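You operate a simulated robot arm through the tools that you are given. There is no shell and no other tool. Be economical: measure what you need, move in short steps, check, and stop when the job is done.

You run a simulated robot arm. Do the job below in one go: nothing can be reset, and whatever is moved stays where it is left.

Task
The domes are too low. Set the yellow card's depth, strike again, pull the platen out and switch off.

It is judged by the outcome, as a careful person would: the job done as asked, and still so three seconds after it is handed in. It fails if anything else is knocked over, pushed out of place, dropped, spilled or broken.

Robot
A 7-joint arm with a two-finger parallel gripper, fixed in place. Base frame: the origin is at the foot of the arm, x ahead of it, y to its left, z up. Readings come in cm, degrees, newtons and seconds.
Its first joint turns from -66.0 to 66.0 degrees. Payload 1.57 kg.
The tool frame sits at the grasp point between the pads (the TCP): z along the fingers, y along the line on which they close. The tips reach 3 cm beyond it. Largest opening 11 cm; finger width 2.4, thickness 1.2; the body of the gripper, 4.8 by 11.2 cm, starts 7.8 cm behind the TCP.
Orientation is that of the tool frame in the base frame, as a unit quaternion [x, y, z, w]. With the fingers straight down and closing along the base's y, the tool's x points along the base's -x, its y along +y and its z along -z.

Tools
- The arm moves only by the tool step_arm. Its argument "targets" is a list of rows, each a list of 6 numbers: the shift along the tool's x, y, z in units of 25 mm (1.0 is 25 mm), then the turn, a rotation vector about the tool's x, y, z in units of 8 degrees (1.0 is 8 degrees). In form: [[dx, dy, dz, wx, wy, wz], ...]. A call has 1 to 20 rows; each row shifts and turns the commanded pose from where the row before left it, along the tool's axes as they then stand. "hand" is the gripper command, from -1 (shut) to 1 (fully open), values between in proportion, set as the call begins (left out, the last holds). A call with a number of a shift or a turn outside -1 to 1 is refused whole. Rows are played at 5 a second. More than 5 cm and 8.6 degrees between two rows, or a gripper value outside its range, and nothing of the call is played. A pose out of reach is approached as far as the arm can. The call stops where the force on the tool passes 90 N (or 10 N more than at its start, if that is more) or the arm is blocked; 0.2 s more then pass. The fingers move at their own pace (about 10.8 cm/s each) and stop on an object; they squeeze with about 38 N. The grip force told is the motor's: it shows also when the fingers shut on nothing. Time passes only in rows, and 0.2 s behind the last, so rows that do not move let the fingers close. The reply holds the time, the measured pose of the TCP, the force on the tool along the base axes, the opening and the grip force, in the units named above and with some noise, and new pictures: "show" is both (left out), scene, wrist or none.
- Cameras (640 x 400 px; columns grow to the right, rows downward): "scene" is fixed at [16.43, -38.93, 140.26]; the picture's right is [0.79, -0.62, 0.00], its down [-0.36, -0.45, -0.82] and it looks along [0.51, 0.64, -0.58] (base axes); focal length 376 px, centre (320, 200). "wrist" rides on the gripper at [7, 1.6, -14.1] in the tool frame; the picture's right is [-0.23, 0.97, 0.00], its down [-0.86, -0.20, -0.48] and it looks along [-0.47, -0.11, 0.88] (tool axes); focal length 222 px, centre (320, 200). There is no depth. A picture from a camera that has moved, and an enlarged one, comes with that camera's place and axes in the base frame and with its lens.
- close_up(camera, box): a new picture of the part [left, top, right, bottom] of that camera's present view, enlarged. No time passes.
- job_done(): hands the job in; it is judged then, once.

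Go step by step. Nothing tells you positions but the pictures and the camera data: compare them with the known pose of the tool, close in by small moves and look again before you grip or let go. The budget is 120 turns and 170 pictures, counting those below and the enlarged ones. Unless the task says otherwise, let go and move clear before handing in, and close with one line.

The tools are called after ">>>" as a command line: name --pt "numbers of a row" for each row, then --argument value for the rest, lists and objects as JSON in quotes. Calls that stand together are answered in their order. step_arm: Moves the arm, as the interface text tells. Its arguments: {"type":"object","properties":{"targets":{"type":"array"},"hand":{"type":"number"},"show":{"type":"string","enum":["both","scene","wrist","none"]}},"required":["targets"]} The other tools are called the same way: close_up (camera, box) takes an enlarged picture of a part of a camera's view; job_done () hands the job in.

At the start:

```text
time_s: 0.0
tool_pos: [32.77, 8.99, 112.01]
orientation: [0.001, 1.0, 0.0, 0.0]
ft_force: [0.8, -0.8, -0.2]
finger_gap: 11.02
grasp_force: 0.1
```

scene: 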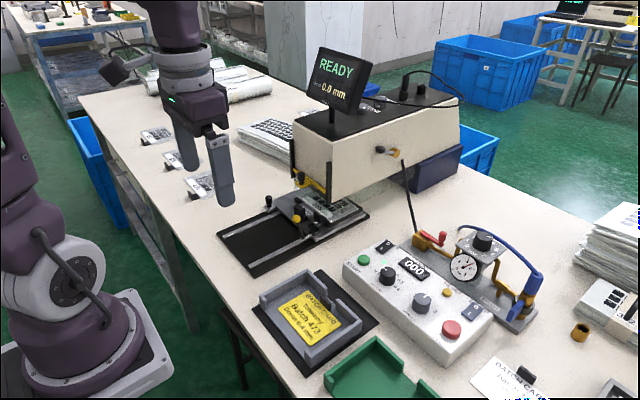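
wrist: 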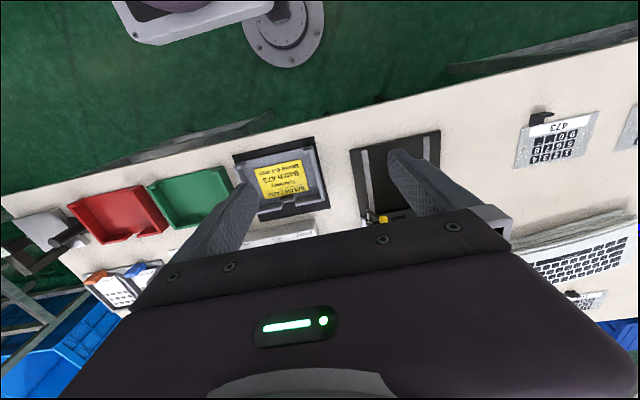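

I see a dome press with a display reading READY, a control box with buttons and knobs, a regulator with a gauge and a tray with a yellow card. I'll enlarge the key parts first.

>>> close_up --camera "scene" --box '[330, 220, 550, 360]'

>>> close_up --camera "scene" --box '[240, 270, 380, 360]'

>>> close_up --camera "scene" --box '[210, 120, 430, 280]'

>>> close_up --camera "scene" --box '[290, 40, 480, 160]'

>>> close_up --camera "scene" --box '[460, 270, 640, 400]'

```text
2.86 times, centred on (440, 290) of scene
camera zoom: at [16.43, -38.93, 140.26], right [0.79, -0.62, 0.0], down [-0.36, -0.45, -0.82], along [0.51, 0.64, -0.58], focal length 1074 px, centre (-23, -57)
```

zoom: 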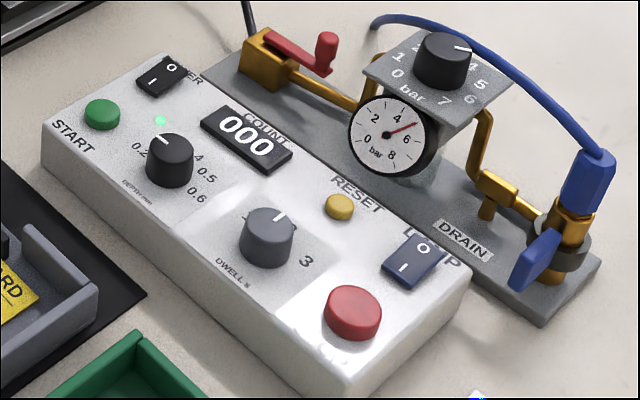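

```text
4.44 times, centred on (310, 315) of scene
camera zoom: at [16.43, -38.93, 140.26], right [0.79, -0.62, 0.0], down [-0.36, -0.45, -0.82], along [0.51, 0.64, -0.58], focal length 1670 px, centre (364, -311)
```

zoom: 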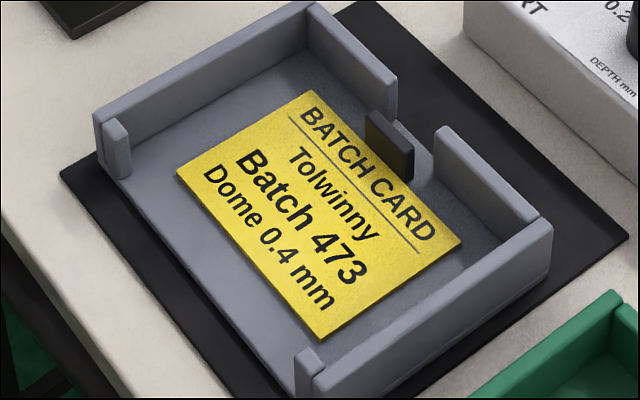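

```text
2.50 times, centred on (320, 200) of scene
camera zoom: at [16.43, -38.93, 140.26], right [0.79, -0.62, 0.0], down [-0.36, -0.45, -0.82], along [0.51, 0.64, -0.58], focal length 940 px, centre (320, 200)
```

zoom: 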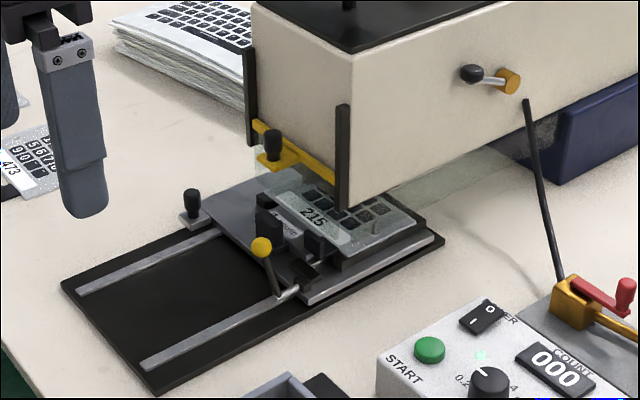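

```text
3.33 times, centred on (385, 100) of scene
camera zoom: at [16.43, -38.93, 140.26], right [0.79, -0.62, 0.0], down [-0.36, -0.45, -0.82], along [0.51, 0.64, -0.58], focal length 1253 px, centre (103, 533)
```

zoom: 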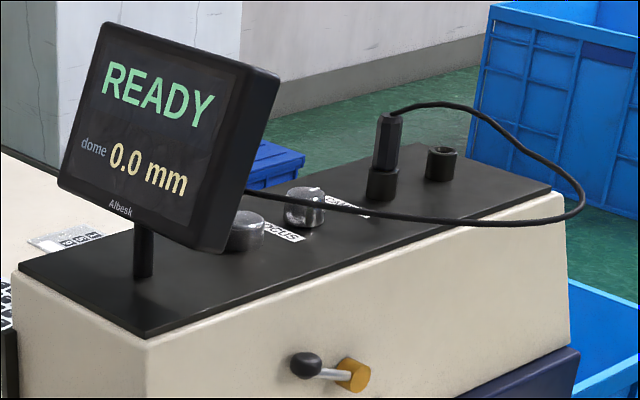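

```text
3.08 times, centred on (550, 335) of scene
camera zoom: at [16.43, -38.93, 140.26], right [0.79, -0.62, 0.0], down [-0.36, -0.45, -0.82], along [0.51, 0.64, -0.58], focal length 1156 px, centre (-388, -215)
```

zoom: 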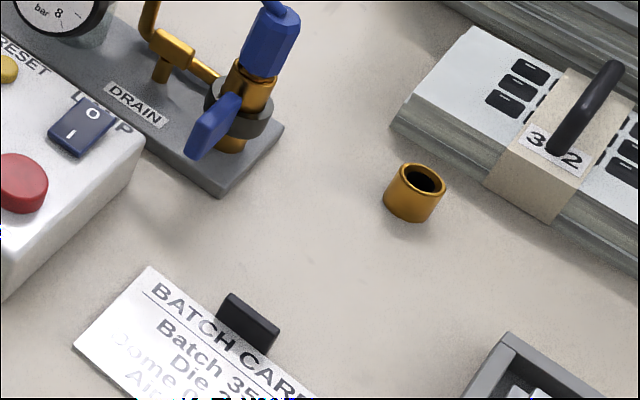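

The card asks for 0.4 mm, and the depth knob seems to point lower than that. I'll move over the front of the platen to see it with the wrist camera.

>>> step_arm --pt "-0.55 0.84 0.6 0 0 0" --pt "-0.55 0.84 0.6 0 0 0" --pt "-0.55 0.84 0.6 0 0 0" --pt "-0.55 0.84 0.6 0 0 0" --pt "-0.55 0.84 0.6 0 0 0" --pt "-0.55 0.84 0.6 0 0 0" --pt "-0.55 0.84 0.6 0 0 0" --pt "-0.55 0.84 0.6 0 0 0" --pt "-0.55 0.84 0.6 0 0 0" --pt "-0.55 0.84 0.6 0 0 0" --pt "0 0 0 0 0 0" --show "wrist"

>>> close_up --camera "wrist" --box '[200, 40, 440, 220]'

>>> close_up --camera "scene" --box '[340, 230, 430, 300]'

```text
time_s: 2.4
tool_pos: [46.52, 30.1, 97.12]
orientation: [0.0, 1.0, 0.0, 0.0]
ft_force: [0.7, 0.4, -0.6]
finger_gap: 11.0
grasp_force: 0.1
camera wrist: at [39.45, 31.77, 111.09], right [0.23, 0.97, 0.0], down [0.86, -0.2, 0.48], along [0.47, -0.11, -0.88], focal length 222 px, centre (320, 200)
```

wrist: 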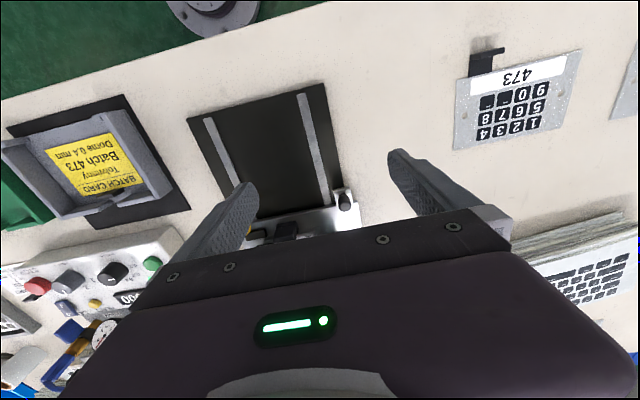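

```text
2.22 times, centred on (320, 130) of wrist
camera zoom: at [39.45, 31.77, 111.09], right [0.23, 0.97, 0.0], down [0.86, -0.2, 0.48], along [0.47, -0.11, -0.88], focal length 494 px, centre (320, 356)
```

zoom: 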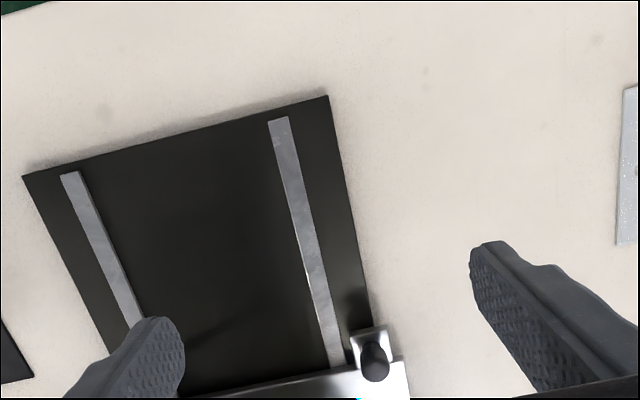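

```text
5.71 times, centred on (385, 265) of scene
camera zoom: at [16.43, -38.93, 140.26], right [0.79, -0.62, 0.0], down [-0.36, -0.45, -0.82], along [0.51, 0.64, -0.58], focal length 2148 px, centre (-51, -171)
```

zoom: 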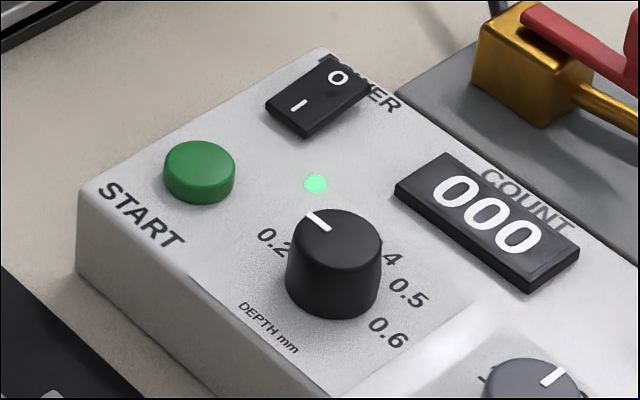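

The card reads 0.4 mm. The depth knob is near (67.2, -0.4) and points at 0.2 (toward +y), with 0.4 straight ahead (+x), so it needs a quarter turn clockwise. I'll move above it.

>>> step_arm --pt "0 -1 0 0 0 0" --pt "0 -1 0 0 0 0" --pt "0 -1 0 0 0 0" --pt "0 -1 0 0 0 0" --pt "0 -1 0 0 0 0" --pt "0 -1 0 0 0 0" --pt "0 -1 0 0 0 0" --pt "-0.6 -1 0 0 0 0" --pt "-1 -1 0 0 0 0" --pt "-1 -1 0 0 0 0" --pt "-1 -1 0 0 0 0" --pt "-1 -1 0 0 0 0" --pt "-1 -0.2 0.5 0 0 0" --pt "-1 0 0.5 0 0 0" --pt "-1 0 0.5 0 0 0" --pt "0 0 0 0 0 0" --hand 0.1

```text
time_s: 5.8
tool_pos: [65.52, -0.65, 93.19]
orientation: [0.001, 1.0, 0.001, 0.0]
ft_force: [0.1, 0.0, 0.3]
finger_gap: 6.04
grasp_force: 0.1
camera wrist: at [58.54, 1.05, 107.32], right [0.23, 0.97, 0.0], down [0.86, -0.2, 0.48], along [0.47, -0.11, -0.88], focal length 222 px, centre (320, 200)
```

scene: 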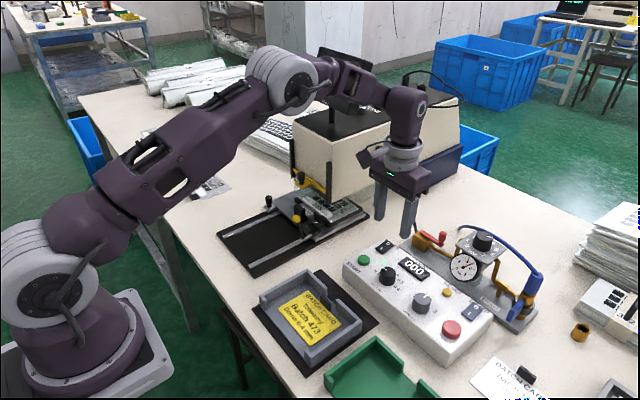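
wrist: 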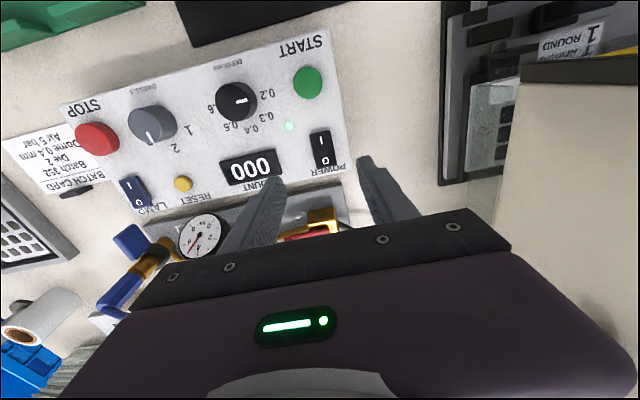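

The wrist view shows the panel well, so I'll enlarge it to read the scale and pin down positions.

>>> close_up --camera "wrist" --box '[180, 30, 360, 190]'

>>> close_up --camera "wrist" --box '[0, 90, 220, 270]'

>>> close_up --camera "wrist" --box '[430, 0, 640, 200]'

```text
2.50 times, centred on (270, 110) of wrist
camera zoom: at [58.54, 1.05, 107.32], right [0.23, 0.97, 0.0], down [0.86, -0.2, 0.48], along [0.47, -0.11, -0.88], focal length 555 px, centre (445, 425)
```

zoom: 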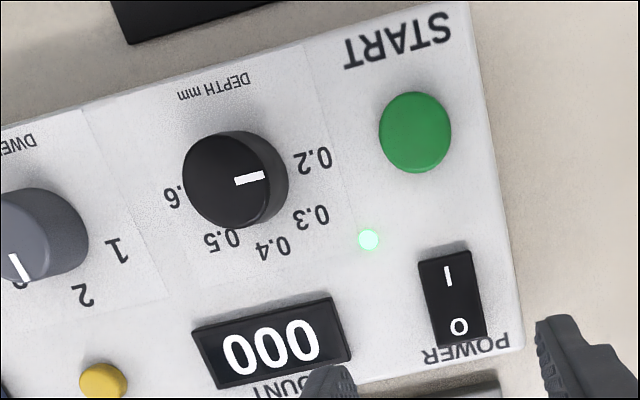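

```text
2.22 times, centred on (110, 180) of wrist
camera zoom: at [58.54, 1.05, 107.32], right [0.23, 0.97, 0.0], down [0.86, -0.2, 0.48], along [0.47, -0.11, -0.88], focal length 494 px, centre (787, 244)
```

zoom: 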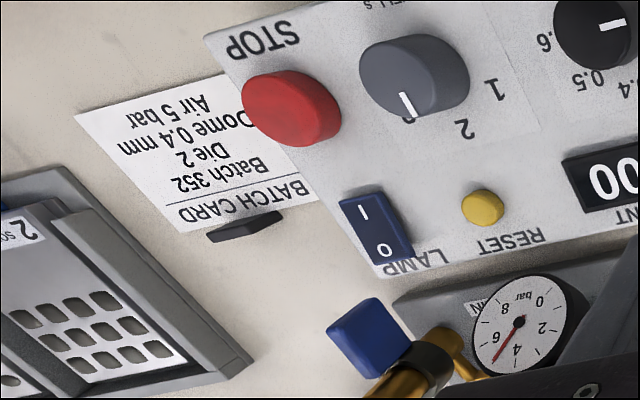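

```text
2.00 times, centred on (535, 100) of wrist
camera zoom: at [58.54, 1.05, 107.32], right [0.23, 0.97, 0.0], down [0.86, -0.2, 0.48], along [0.47, -0.11, -0.88], focal length 444 px, centre (-110, 400)
```

zoom: 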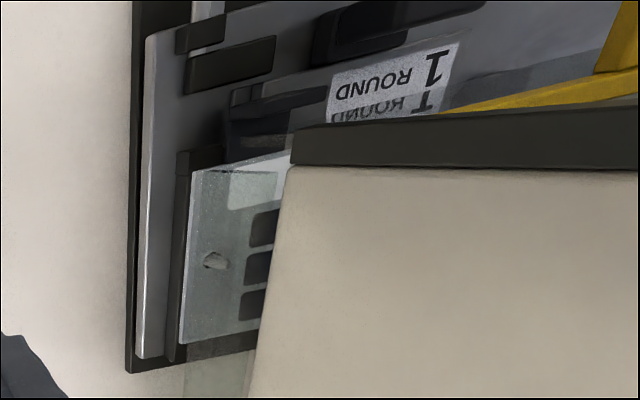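

The two cameras agree that the panel is higher and closer than I first took it: table about z=78.5, knob top about (58.5, -7, 86), START about (58.6, -0.1, 85). I'll move over the knob, staying high, and look.

>>> step_arm --pt "0.95 -0.85 0 0 0 0" --pt "0.95 -0.85 0 0 0 0" --pt "0.95 -0.85 0 0 0 0" --pt "0 0 0 0 0 0" --hand 0.1

```text
time_s: 6.8
tool_pos: [58.41, -6.85, 93.11]
orientation: [0.0, 1.0, 0.0, 0.0]
ft_force: [-0.4, -0.1, 0.4]
finger_gap: 6.04
grasp_force: 0.0
camera wrist: at [51.34, -5.12, 107.25], right [0.23, 0.97, 0.0], down [0.86, -0.2, 0.48], along [0.47, -0.11, -0.88], focal length 222 px, centre (320, 200)
```

scene: 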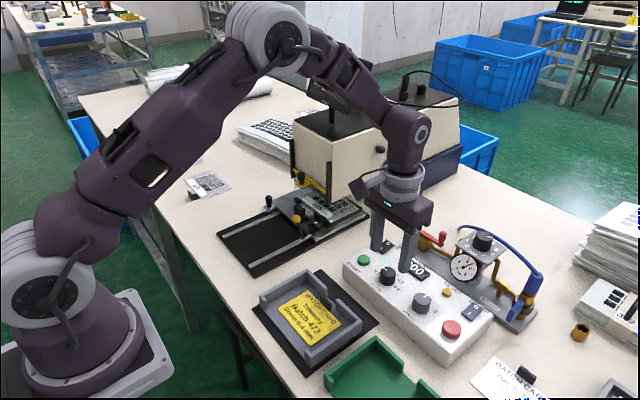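
wrist: 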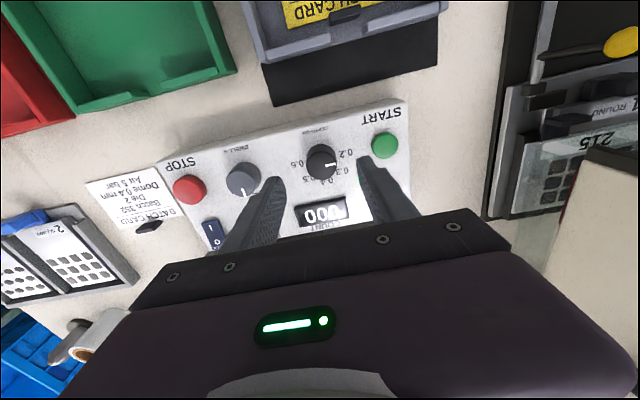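

The knob centre triangulates to about (58.5, -6.7), with its top near 85.4. I'll pre-turn the gripper by -45° and come down to just above it.

>>> step_arm --pt "-0.04 0.06 0 0 0 0" --pt "0 0 0.2 0 0 -0.94" --pt "0 0 0.2 0 0 -0.94" --pt "0 0 0.2 0 0 -0.94" --pt "0 0 0.2 0 0 -0.94" --pt "0 0 0.2 0 0 -0.94" --pt "0 0 0.2 0 0 -0.94" --pt "0 0 0 0 0 0" --hand 0.0

>>> close_up --camera "scene" --box '[340, 220, 450, 310]'

```text
time_s: 8.6
tool_pos: [58.52, -6.93, 90.34]
orientation: [-0.384, 0.923, 0.0, 0.0]
ft_force: [0.3, 0.7, 0.2]
finger_gap: 5.52
grasp_force: 0.2
camera wrist: at [52.37, -10.46, 104.34], right [-0.53, 0.85, 0.0], down [0.74, 0.47, 0.48], along [0.41, 0.25, -0.88], focal length 222 px, centre (320, 200)
```

scene: 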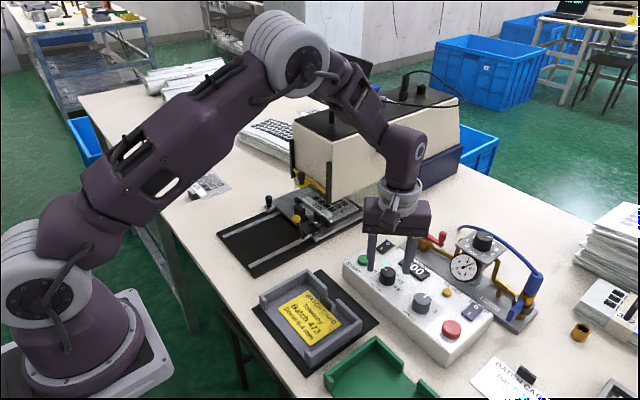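
wrist: 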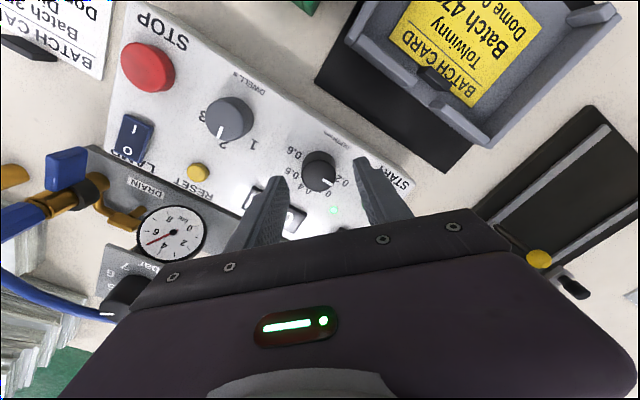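

```text
4.44 times, centred on (395, 265) of scene
camera zoom: at [16.43, -38.93, 140.26], right [0.79, -0.62, 0.0], down [-0.36, -0.45, -0.82], along [0.51, 0.64, -0.58], focal length 1670 px, centre (-13, -89)
```

zoom: 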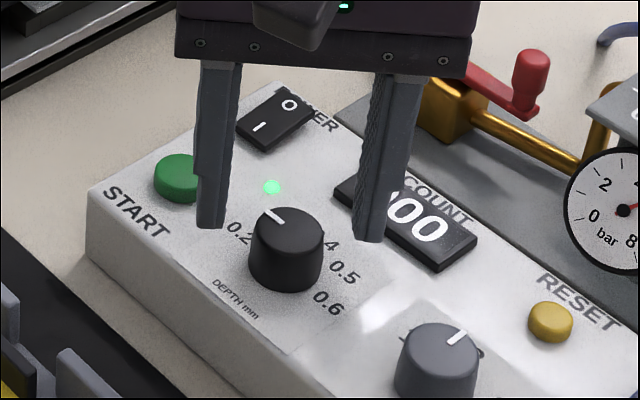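

The knob looks centred between the fingers, but I need its height before descending, so I'll enlarge the wrist view.

>>> close_up --camera "wrist" --box '[240, 120, 400, 220]'

```text
4.00 times, centred on (320, 170) of wrist
camera zoom: at [52.37, -10.46, 104.34], right [-0.53, 0.85, 0.0], down [0.74, 0.47, 0.48], along [0.41, 0.25, -0.88], focal length 888 px, centre (320, 320)
```

zoom: 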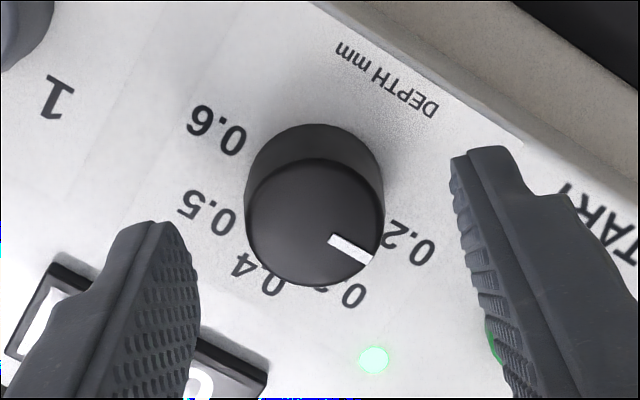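

The knob runs from about z=85 to 87.1 and is well centred. I'll descend 1.7 cm and close on it.

>>> step_arm --pt "0 0.06 0.34 0 0 0" --pt "0 0 0.32 0 0 0" --pt "0 0 0 0 0 0" --show "none"

>>> step_arm --pt "0 0 0 0 0 0" --pt "0 0 0 0 0 0" --pt "0 0 0 0 0 0" --hand -1

>>> close_up --camera "wrist" --box '[240, 120, 400, 220]'

```text
time_s: 9.4
tool_pos: [58.43, -6.7, 88.53]
orientation: [-0.384, 0.923, 0.0, 0.0]
ft_force: [0.0, 0.0, 0.1]
finger_gap: 5.52
grasp_force: 0.1
```

```text
time_s: 10.2
tool_pos: [58.57, -6.75, 88.6]
orientation: [-0.384, 0.924, -0.001, 0.002]
ft_force: [19.8, -17.8, -7.8]
finger_gap: 3.01
grasp_force: 39.3
camera wrist: at [52.44, -10.46, 102.66], right [-0.53, 0.85, 0.0], down [0.74, 0.47, 0.48], along [0.41, 0.25, -0.88], focal length 222 px, centre (320, 200)
```

scene: 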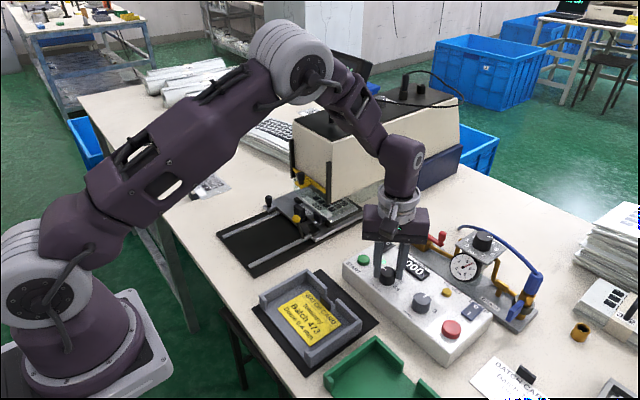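
wrist: 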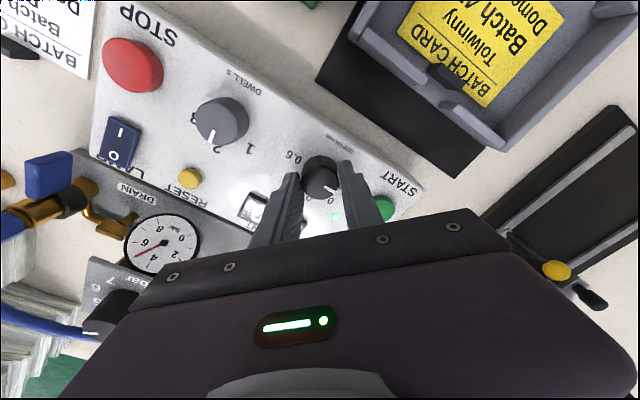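

```text
4.00 times, centred on (320, 170) of wrist
camera zoom: at [52.44, -10.46, 102.66], right [-0.53, 0.85, 0.0], down [0.74, 0.47, 0.48], along [0.41, 0.25, -0.88], focal length 888 px, centre (320, 320)
```

zoom: 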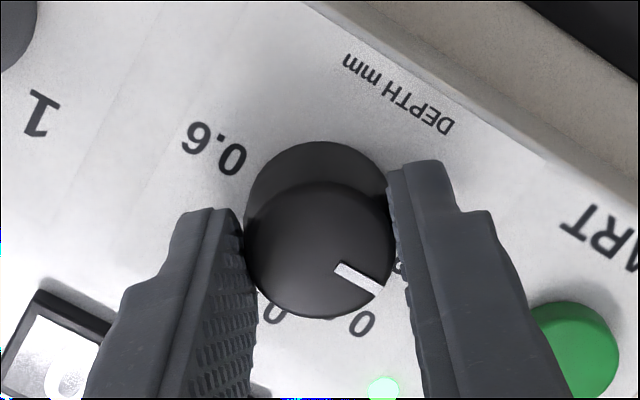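

The knob is gripped (3.0 cm) with some side load. I'll relieve that, turn the first half and check.

>>> step_arm --pt "0 -0.04 0 0 0 0" --pt "0 0 0 0 0 0.9375" --pt "0 0 0 0 0 0.9375" --pt "0 0 0 0 0 0.9375" --pt "0 0 0 0 0 0.9375" --pt "0 0 0 0 0 0.9375" --pt "0 0 0 0 0 0.9375" --pt "0 0 0 0 0 0" --show "wrist"

>>> close_up --camera "wrist" --box '[240, 120, 400, 220]'

```text
time_s: 12.0
tool_pos: [58.7, -6.84, 88.66]
orientation: [-0.001, 1.0, -0.001, 0.002]
ft_force: [20.6, -20.0, 16.2]
finger_gap: 2.99
grasp_force: 39.7
camera wrist: at [51.52, -5.02, 102.65], right [0.23, 0.97, 0.0], down [0.85, -0.2, 0.48], along [0.47, -0.11, -0.88], focal length 222 px, centre (320, 200)
```

wrist: 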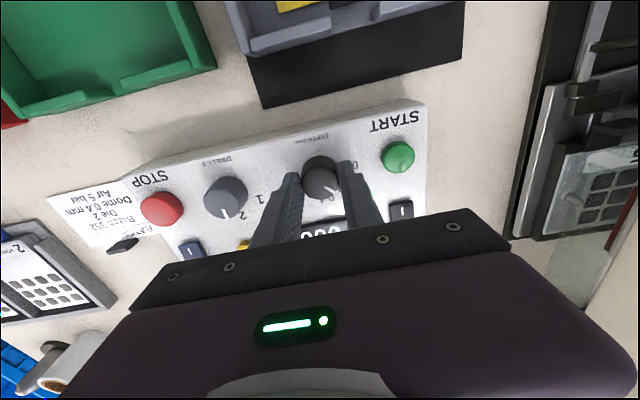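

```text
4.00 times, centred on (320, 170) of wrist
camera zoom: at [51.52, -5.02, 102.65], right [0.23, 0.97, 0.0], down [0.85, -0.2, 0.48], along [0.47, -0.11, -0.88], focal length 888 px, centre (320, 320)
```

zoom: 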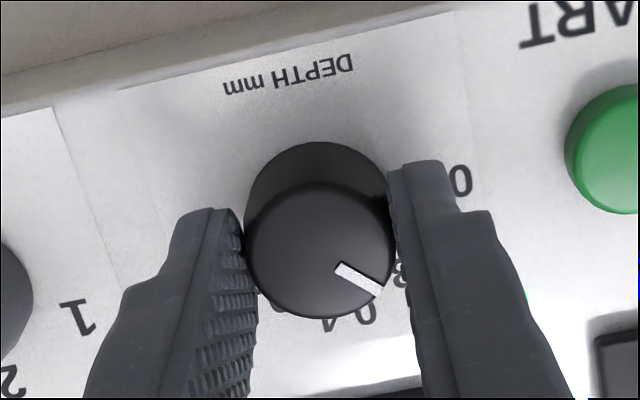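

The knob turns with the fingers and is now at about 0.3. I'll turn the second half.

>>> step_arm --pt "-0.05 -0.05 0 0 0 0" --pt "0 0 0 0 0 0.9375" --pt "0 0 0 0 0 0.9375" --pt "0 0 0 0 0 0.9375" --pt "0 0 0 0 0 0.9375" --pt "0 0 0 0 0 0.9375" --pt "0 0 0 0 0 0.9375" --pt "0 0 0 0 0 0" --show "wrist"

>>> close_up --camera "wrist" --box '[240, 120, 400, 220]'

```text
time_s: 13.8
tool_pos: [58.78, -6.72, 88.63]
orientation: [0.382, 0.924, 0.001, 0.0]
ft_force: [13.5, 3.5, 16.3]
finger_gap: 3.02
grasp_force: 38.8
camera wrist: at [54.77, -0.56, 102.67], right [0.85, 0.53, 0.0], down [0.46, -0.75, 0.48], along [0.25, -0.4, -0.88], focal length 222 px, centre (320, 200)
```

wrist: 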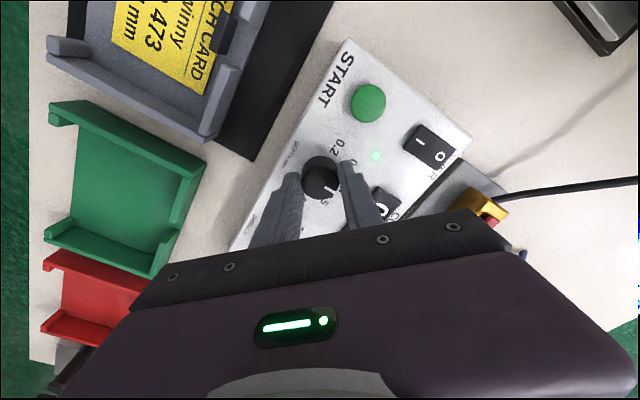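

```text
4.00 times, centred on (320, 170) of wrist
camera zoom: at [54.77, -0.56, 102.67], right [0.85, 0.53, 0.0], down [0.46, -0.75, 0.48], along [0.25, -0.4, -0.88], focal length 888 px, centre (320, 320)
```

zoom: 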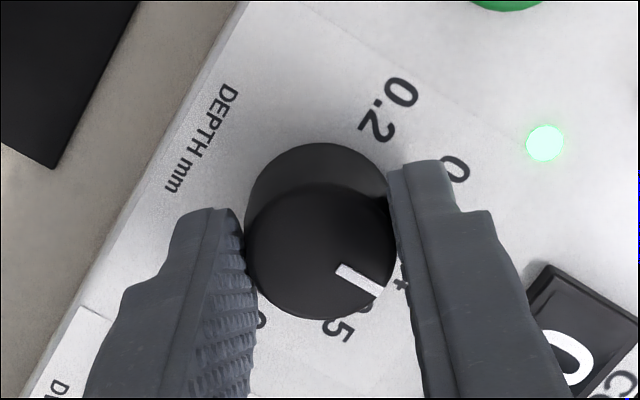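

The pointer looks to be at about 0.4. I'll let go, rise a little and read it clear of the fingers.

>>> step_arm --pt "0 0 0 0 0 0" --pt "0 0 0 0 0 0" --pt "0 0 -0.5 0 0 0" --pt "0 0 -1 0 0 0" --pt "0 0 -1 0 0 0" --pt "0 0 0 0 0 0" --hand 0.1 --show "wrist"

>>> close_up --camera "wrist" --box '[240, 100, 400, 200]'

>>> close_up --camera "scene" --box '[340, 230, 430, 300]'

```text
time_s: 15.2
tool_pos: [58.56, -6.74, 94.96]
orientation: [0.381, 0.924, 0.0, 0.0]
ft_force: [0.2, -0.2, -0.3]
finger_gap: 6.05
grasp_force: 0.2
camera wrist: at [54.7, -0.64, 108.98], right [0.85, 0.53, 0.0], down [0.47, -0.74, 0.48], along [0.25, -0.41, -0.88], focal length 222 px, centre (320, 200)
```

wrist: 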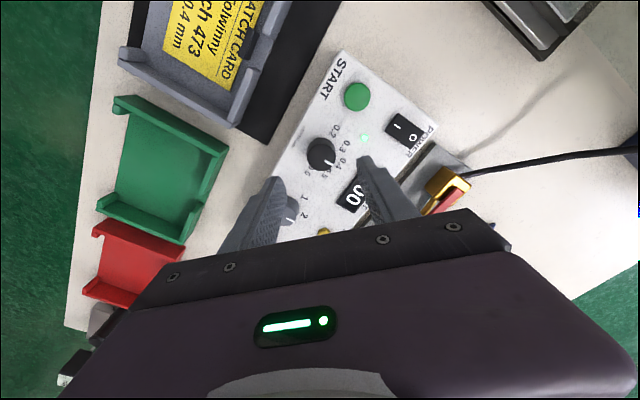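

```text
4.00 times, centred on (320, 150) of wrist
camera zoom: at [54.7, -0.64, 108.98], right [0.85, 0.53, 0.0], down [0.47, -0.74, 0.48], along [0.25, -0.41, -0.88], focal length 888 px, centre (320, 400)
```

zoom: 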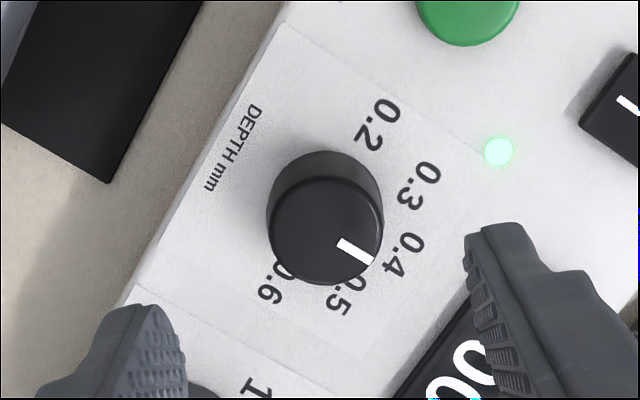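

```text
5.71 times, centred on (385, 265) of scene
camera zoom: at [16.43, -38.93, 140.26], right [0.79, -0.62, 0.0], down [-0.36, -0.45, -0.82], along [0.51, 0.64, -0.58], focal length 2148 px, centre (-51, -171)
```

zoom: 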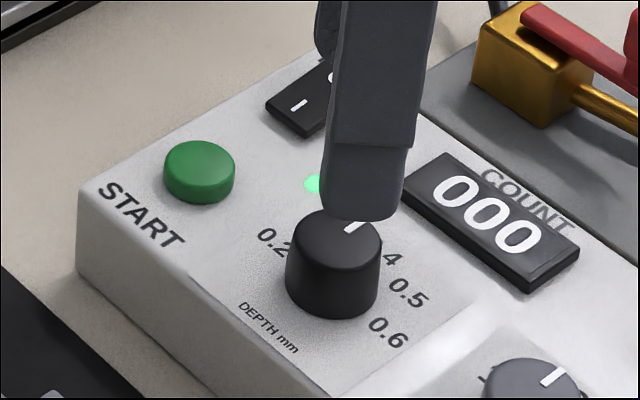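

The pointer now points straight at 0.4. START is near (58.4, -0.2), top about 86, so I'll turn the wrist back, shut the fingers and hover above it.

>>> step_arm --pt "0 0 0 0 0 -0.9375" --pt "0 0 0 0 0 -0.9375" --pt "0 0 0 0 0 -0.9375" --pt "0 0 0 0 0 -0.9375" --pt "0 0 0 0 0 -0.9375" --pt "0 0 0 0 0 -0.9375" --pt "0 0.9 0 0 0 0" --pt "0.03 0.9 0.5 0 0 0" --pt "0.03 0.85 0.9 0 0 0" --pt "0 0 0 0 0 0" --hand -1

>>> close_up --camera "scene" --box '[330, 200, 430, 300]'

>>> close_up --camera "wrist" --box '[240, 100, 400, 200]'

```text
time_s: 17.4
tool_pos: [58.53, -0.11, 91.24]
orientation: [-0.002, 1.0, -0.001, -0.001]
ft_force: [0.6, 0.1, 0.4]
finger_gap: 0.01
grasp_force: 20.9
camera wrist: at [51.49, 1.66, 105.36], right [0.23, 0.97, 0.0], down [0.86, -0.2, 0.48], along [0.47, -0.11, -0.88], focal length 222 px, centre (320, 200)
```

scene: 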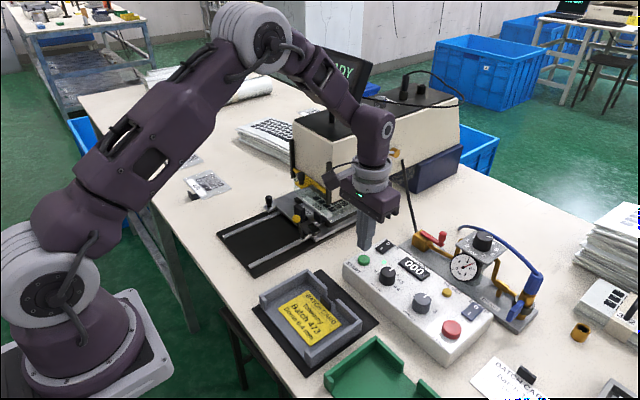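
wrist: 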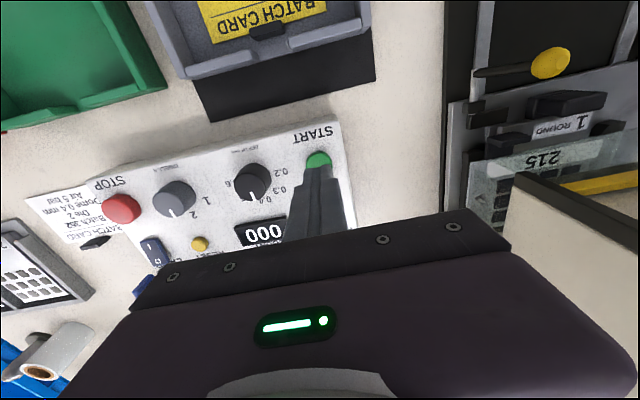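

```text
4.00 times, centred on (380, 250) of scene
camera zoom: at [16.43, -38.93, 140.26], right [0.79, -0.62, 0.0], down [-0.36, -0.45, -0.82], along [0.51, 0.64, -0.58], focal length 1504 px, centre (80, 0)
```

zoom: 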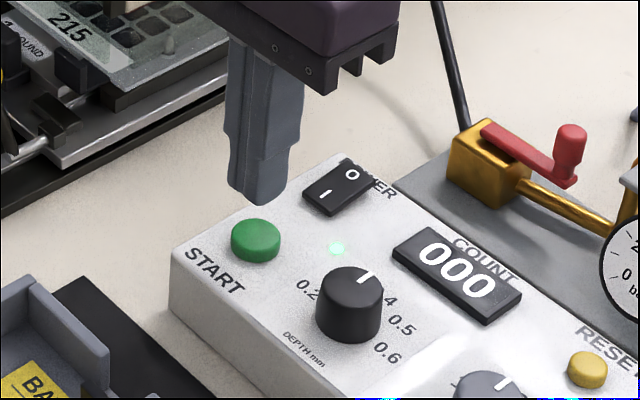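

```text
4.00 times, centred on (320, 150) of wrist
camera zoom: at [51.49, 1.66, 105.36], right [0.23, 0.97, 0.0], down [0.86, -0.2, 0.48], along [0.47, -0.11, -0.88], focal length 888 px, centre (320, 400)
```

zoom: 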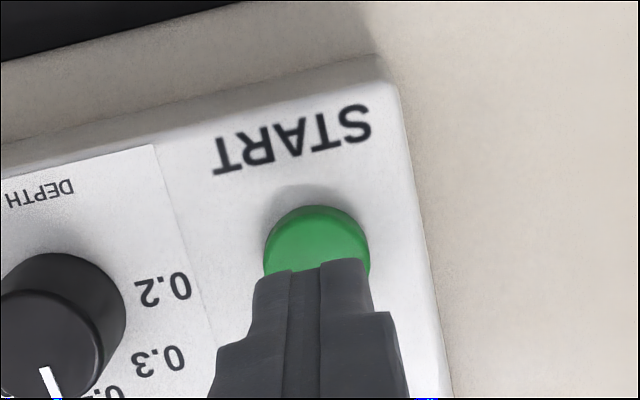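

The closed fingers are over START, about 2 cm up. I'll descend in small steps until it clicks.

>>> step_arm --pt "0 0 0.4 0 0 0" --pt "0 0 0.3 0 0 0" --pt "0 0 0.1 0 0 0" --show "scene"

>>> close_up --camera "scene" --box '[330, 200, 430, 300]'

```text
time_s: 18.2
tool_pos: [58.39, -0.22, 89.47]
orientation: [-0.001, 1.0, 0.0, 0.0]
ft_force: [-0.2, 0.9, 0.7]
finger_gap: 0.0
grasp_force: 21.3
```

scene: 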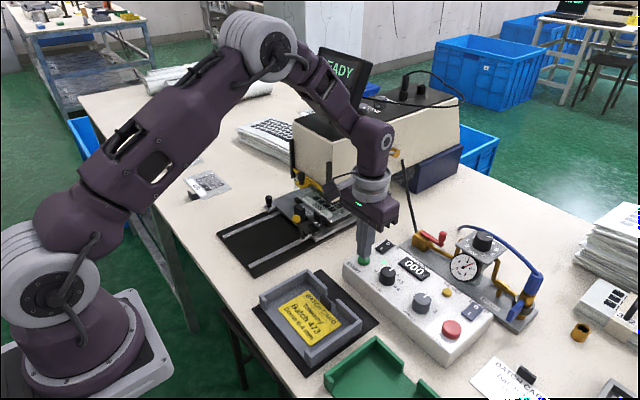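

```text
4.00 times, centred on (380, 250) of scene
camera zoom: at [16.43, -38.93, 140.26], right [0.79, -0.62, 0.0], down [-0.36, -0.45, -0.82], along [0.51, 0.64, -0.58], focal length 1504 px, centre (80, 0)
```

zoom: 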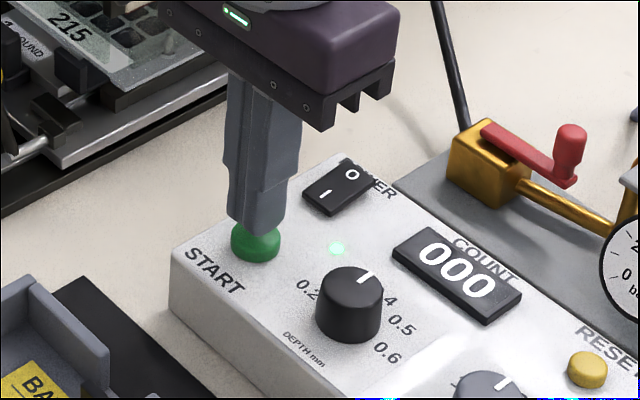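

>>> step_arm --pt "0 0 0.12 0 0 0" --pt "0 0 0.08 0 0 0" --pt "0 0 0.08 0 0 0" --show "scene"

```text
time_s: 19.0
tool_pos: [58.45, -0.29, 88.63]
orientation: [-0.001, 1.0, 0.0, 0.0]
ft_force: [-0.5, 0.8, 0.1]
finger_gap: 0.0
grasp_force: 21.3
```

scene: 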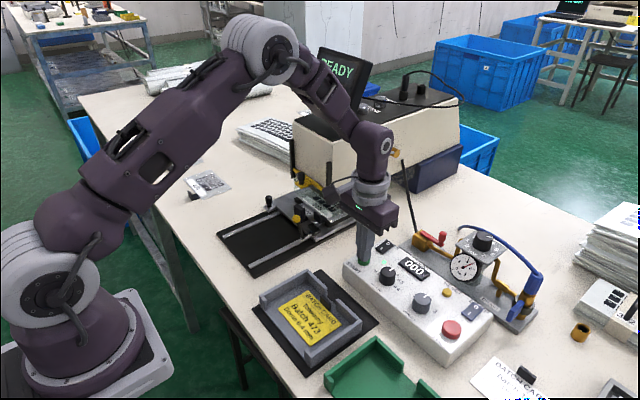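

No contact yet, so I'll continue in small steps.

>>> step_arm --pt "0 0 0.08 0 0 0" --pt "0 0 0.06 0 0 0" --show "scene"

>>> close_up --camera "scene" --box '[290, 30, 490, 300]'

```text
time_s: 19.6
tool_pos: [58.42, -0.3, 88.34]
orientation: [-0.001, 1.0, 0.0, 0.0]
ft_force: [0.0, -0.5, 1.3]
finger_gap: 0.01
grasp_force: 20.9
```

scene: 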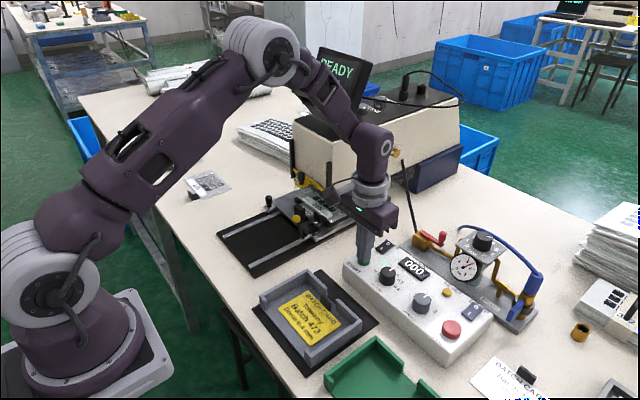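

```text
1.48 times, centred on (390, 165) of scene
camera zoom: at [16.43, -38.93, 140.26], right [0.79, -0.62, 0.0], down [-0.36, -0.45, -0.82], along [0.51, 0.64, -0.58], focal length 557 px, centre (216, 252)
```

zoom: 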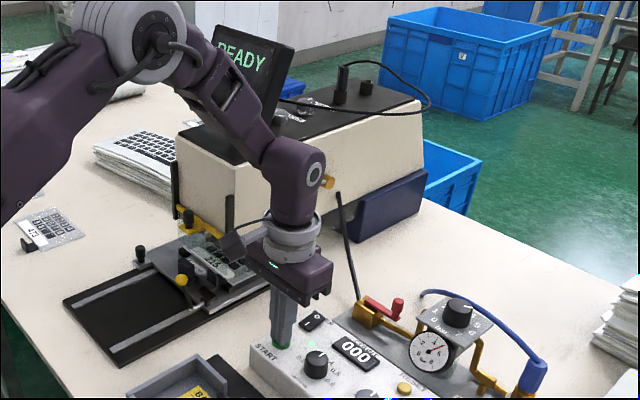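

>>> step_arm --pt "0 0 0.06 0 0 0" --pt "0 0 0.06 0 0 0" --show "scene"

>>> close_up --camera "scene" --box '[330, 200, 430, 300]'

```text
time_s: 20.2
tool_pos: [58.39, -0.28, 88.11]
orientation: [-0.001, 1.0, 0.0, 0.0]
ft_force: [-1.1, -0.7, 5.6]
finger_gap: 0.0
grasp_force: 21.0
```

scene: 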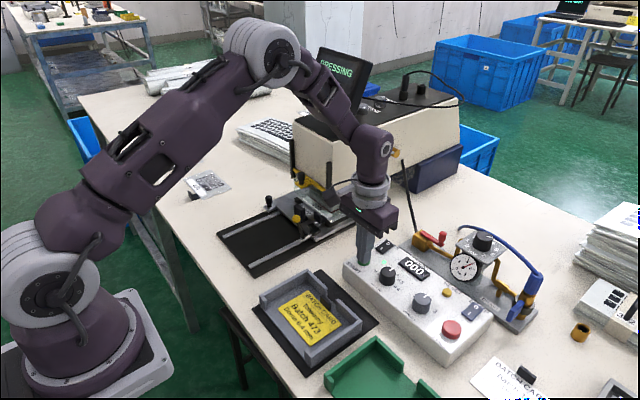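

```text
4.00 times, centred on (380, 250) of scene
camera zoom: at [16.41, -38.94, 140.26], right [0.79, -0.62, 0.0], down [-0.36, -0.45, -0.82], along [0.51, 0.64, -0.58], focal length 1504 px, centre (80, 0)
```

zoom: 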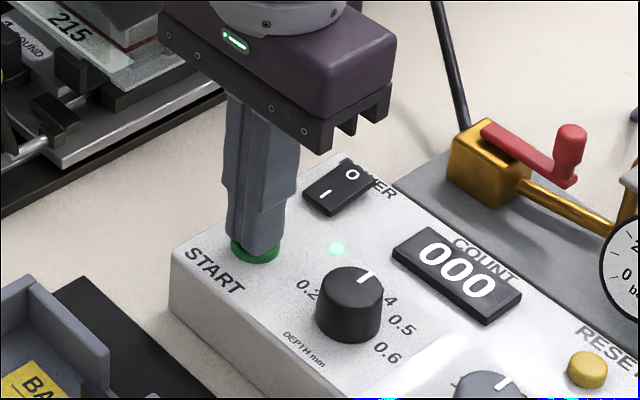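

The display says PRESSING. I'll lift off and back away so the screen can be read while the cycle runs.

>>> step_arm --pt "0 0 -0.5 0 0 0" --pt "0 0 -1 0 0 0" --pt "0.3 0 -1 0 0 0" --pt "1 0 -0.5 0 0 0" --pt "1 0 0 0 0 0" --pt "1 0 0 0 0 0" --pt "1 0 0 0 0 0" --pt "1 0 0 0 0 0" --pt "0 0 0 0 0 0" --pt "0 0 0 0 0 0" --pt "0 0 0 0 0 0" --pt "0 0 0 0 0 0" --pt "0 0 0 0 0 0"

>>> close_up --camera "scene" --box '[290, 40, 430, 240]'

```text
time_s: 23.0
tool_pos: [45.22, -0.17, 95.5]
orientation: [-0.001, 1.0, 0.001, -0.001]
ft_force: [-0.7, 0.2, 0.4]
finger_gap: 0.0
grasp_force: 21.1
camera wrist: at [38.19, 1.53, 109.57], right [0.23, 0.97, 0.0], down [0.86, -0.2, 0.48], along [0.47, -0.11, -0.88], focal length 222 px, centre (320, 200)
```

scene: 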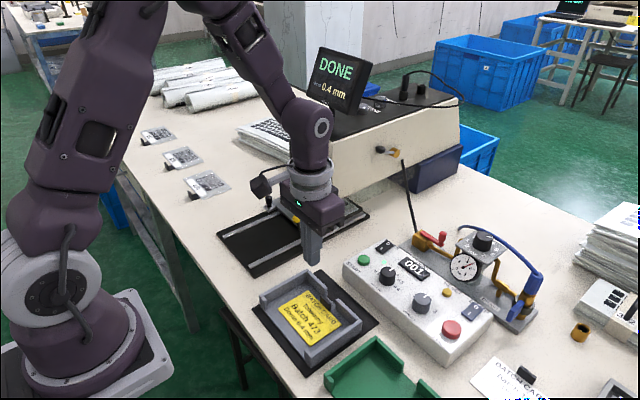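
wrist: 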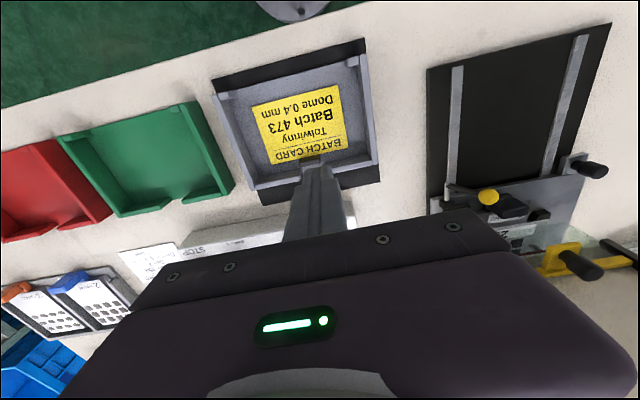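

```text
2.00 times, centred on (360, 140) of scene
camera zoom: at [16.43, -38.93, 140.26], right [0.79, -0.62, 0.0], down [-0.36, -0.45, -0.82], along [0.51, 0.64, -0.58], focal length 752 px, centre (240, 320)
```

zoom: 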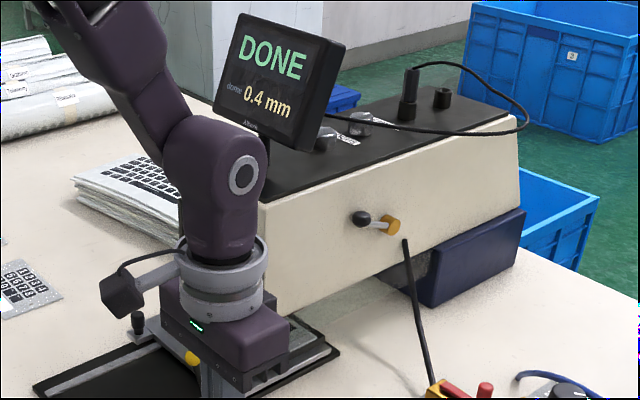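

The screen reads DONE, 0.4 mm. Next is the platen, and I'll study its lever and handles.

>>> close_up --camera "wrist" --box '[420, 130, 640, 290]'

>>> step_arm --pt "1 0 -0.8 0 0 0" --pt "1 0 -0.8 0 0 0" --pt "1 0 -0.8 0 0 0" --pt "0 0 0 0 0 0" --show "scene"

>>> close_up --camera "scene" --box '[250, 140, 390, 250]'

```text
2.50 times, centred on (530, 210) of wrist
camera zoom: at [38.19, 1.53, 109.57], right [0.23, 0.97, 0.0], down [0.86, -0.2, 0.48], along [0.47, -0.11, -0.88], focal length 555 px, centre (-205, 175)
```

zoom: 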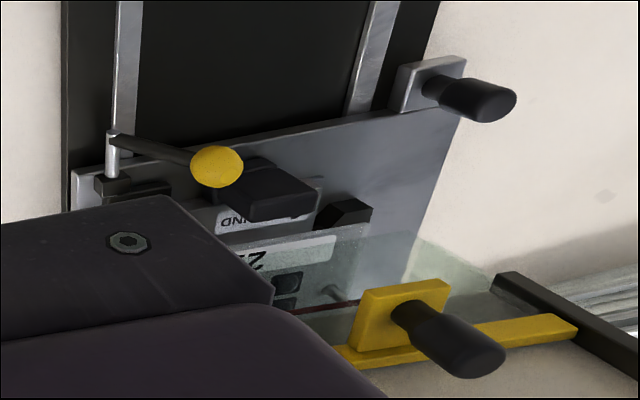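

```text
time_s: 24.0
tool_pos: [37.82, -0.13, 101.44]
orientation: [-0.001, 1.0, -0.001, 0.0]
ft_force: [-0.2, -0.2, 0.3]
finger_gap: 0.0
grasp_force: 21.1
```

scene: 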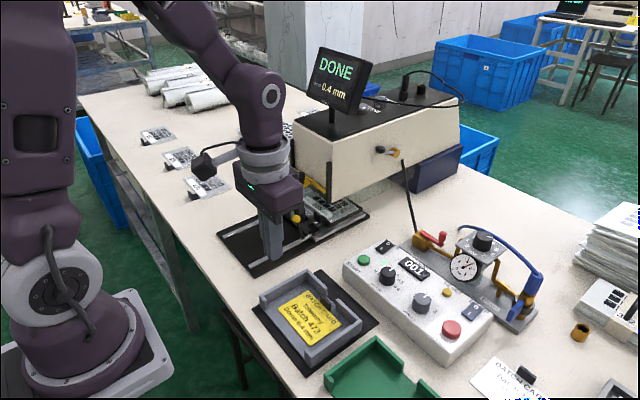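

```text
3.64 times, centred on (320, 195) of scene
camera zoom: at [16.43, -38.93, 140.26], right [0.79, -0.62, 0.0], down [-0.36, -0.45, -0.82], along [0.51, 0.64, -0.58], focal length 1367 px, centre (320, 218)
```

zoom: 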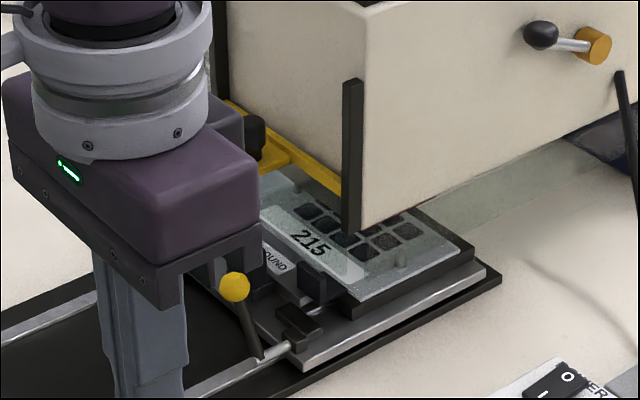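

The yellow-ball lever stands at the platen's front right (ball about (55.3, 18.5, 86)). A black post handle is at its front left (about (56, 32, 84)). I'll bring the wrist camera over for a better look.

>>> step_arm --pt "0 1 0 0 0 0" --pt "0 1 0 0 0 0" --pt "0 1 0 0 0 0" --pt "0 1 0 0 0 0" --pt "0 1 0 0 0 0" --pt "0 1 0 0 0 0" --pt "-0.6 1 0 0 0 0" --pt "-0.9 1 0 0 0 0" --pt "-0.9 1 0.3 0 0 0" --pt "-0.9 1 0.3 0 0 0" --pt "-0.9 0.8 0.3 0 0 0" --pt "-0.9 0 0.3 0 0 0" --pt "-0.9 0 0.3 0 0 0" --pt "0 0 0 0 0 0" --show "wrist"

>>> close_up --camera "wrist" --box '[200, 80, 420, 230]'

```text
time_s: 27.0
tool_pos: [52.67, 26.73, 97.64]
orientation: [-0.001, 1.0, 0.0, 0.0]
ft_force: [0.1, -0.6, -0.5]
finger_gap: 0.0
grasp_force: 21.5
camera wrist: at [45.56, 28.46, 111.63], right [0.23, 0.97, 0.0], down [0.86, -0.2, 0.48], along [0.47, -0.11, -0.88], focal length 222 px, centre (320, 200)
```

wrist: 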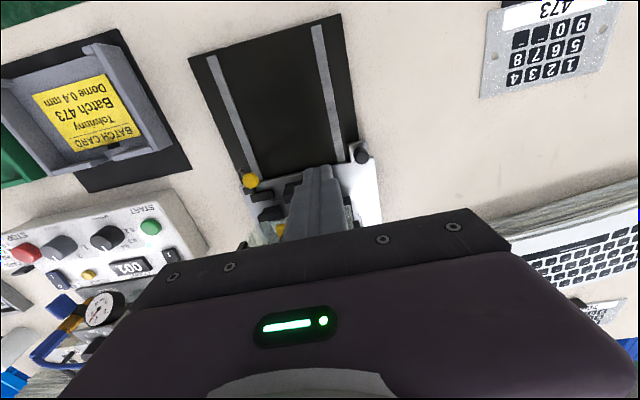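

```text
2.67 times, centred on (310, 155) of wrist
camera zoom: at [45.56, 28.46, 111.63], right [0.23, 0.97, 0.0], down [0.86, -0.2, 0.48], along [0.47, -0.11, -0.88], focal length 592 px, centre (347, 320)
```

zoom: 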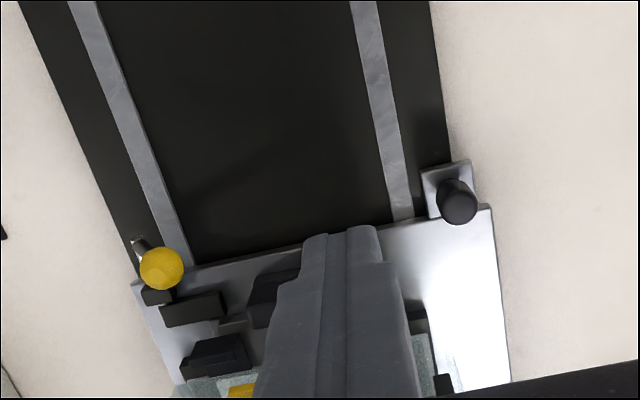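

>>> close_up --camera "scene" --box '[230, 120, 390, 250]'

```text
3.08 times, centred on (310, 185) of scene
camera zoom: at [16.43, -38.93, 140.26], right [0.79, -0.62, 0.0], down [-0.36, -0.45, -0.82], along [0.51, 0.64, -0.58], focal length 1156 px, centre (351, 246)
```

zoom: 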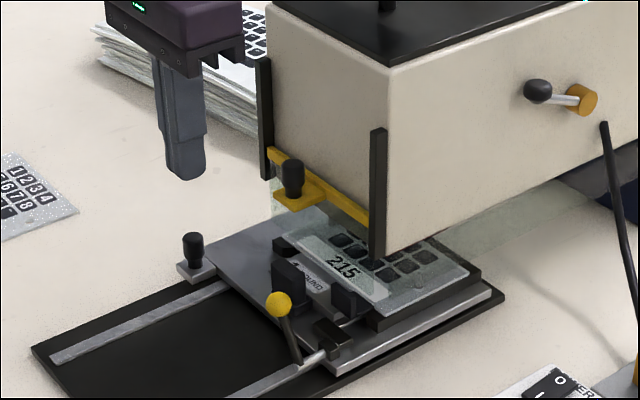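

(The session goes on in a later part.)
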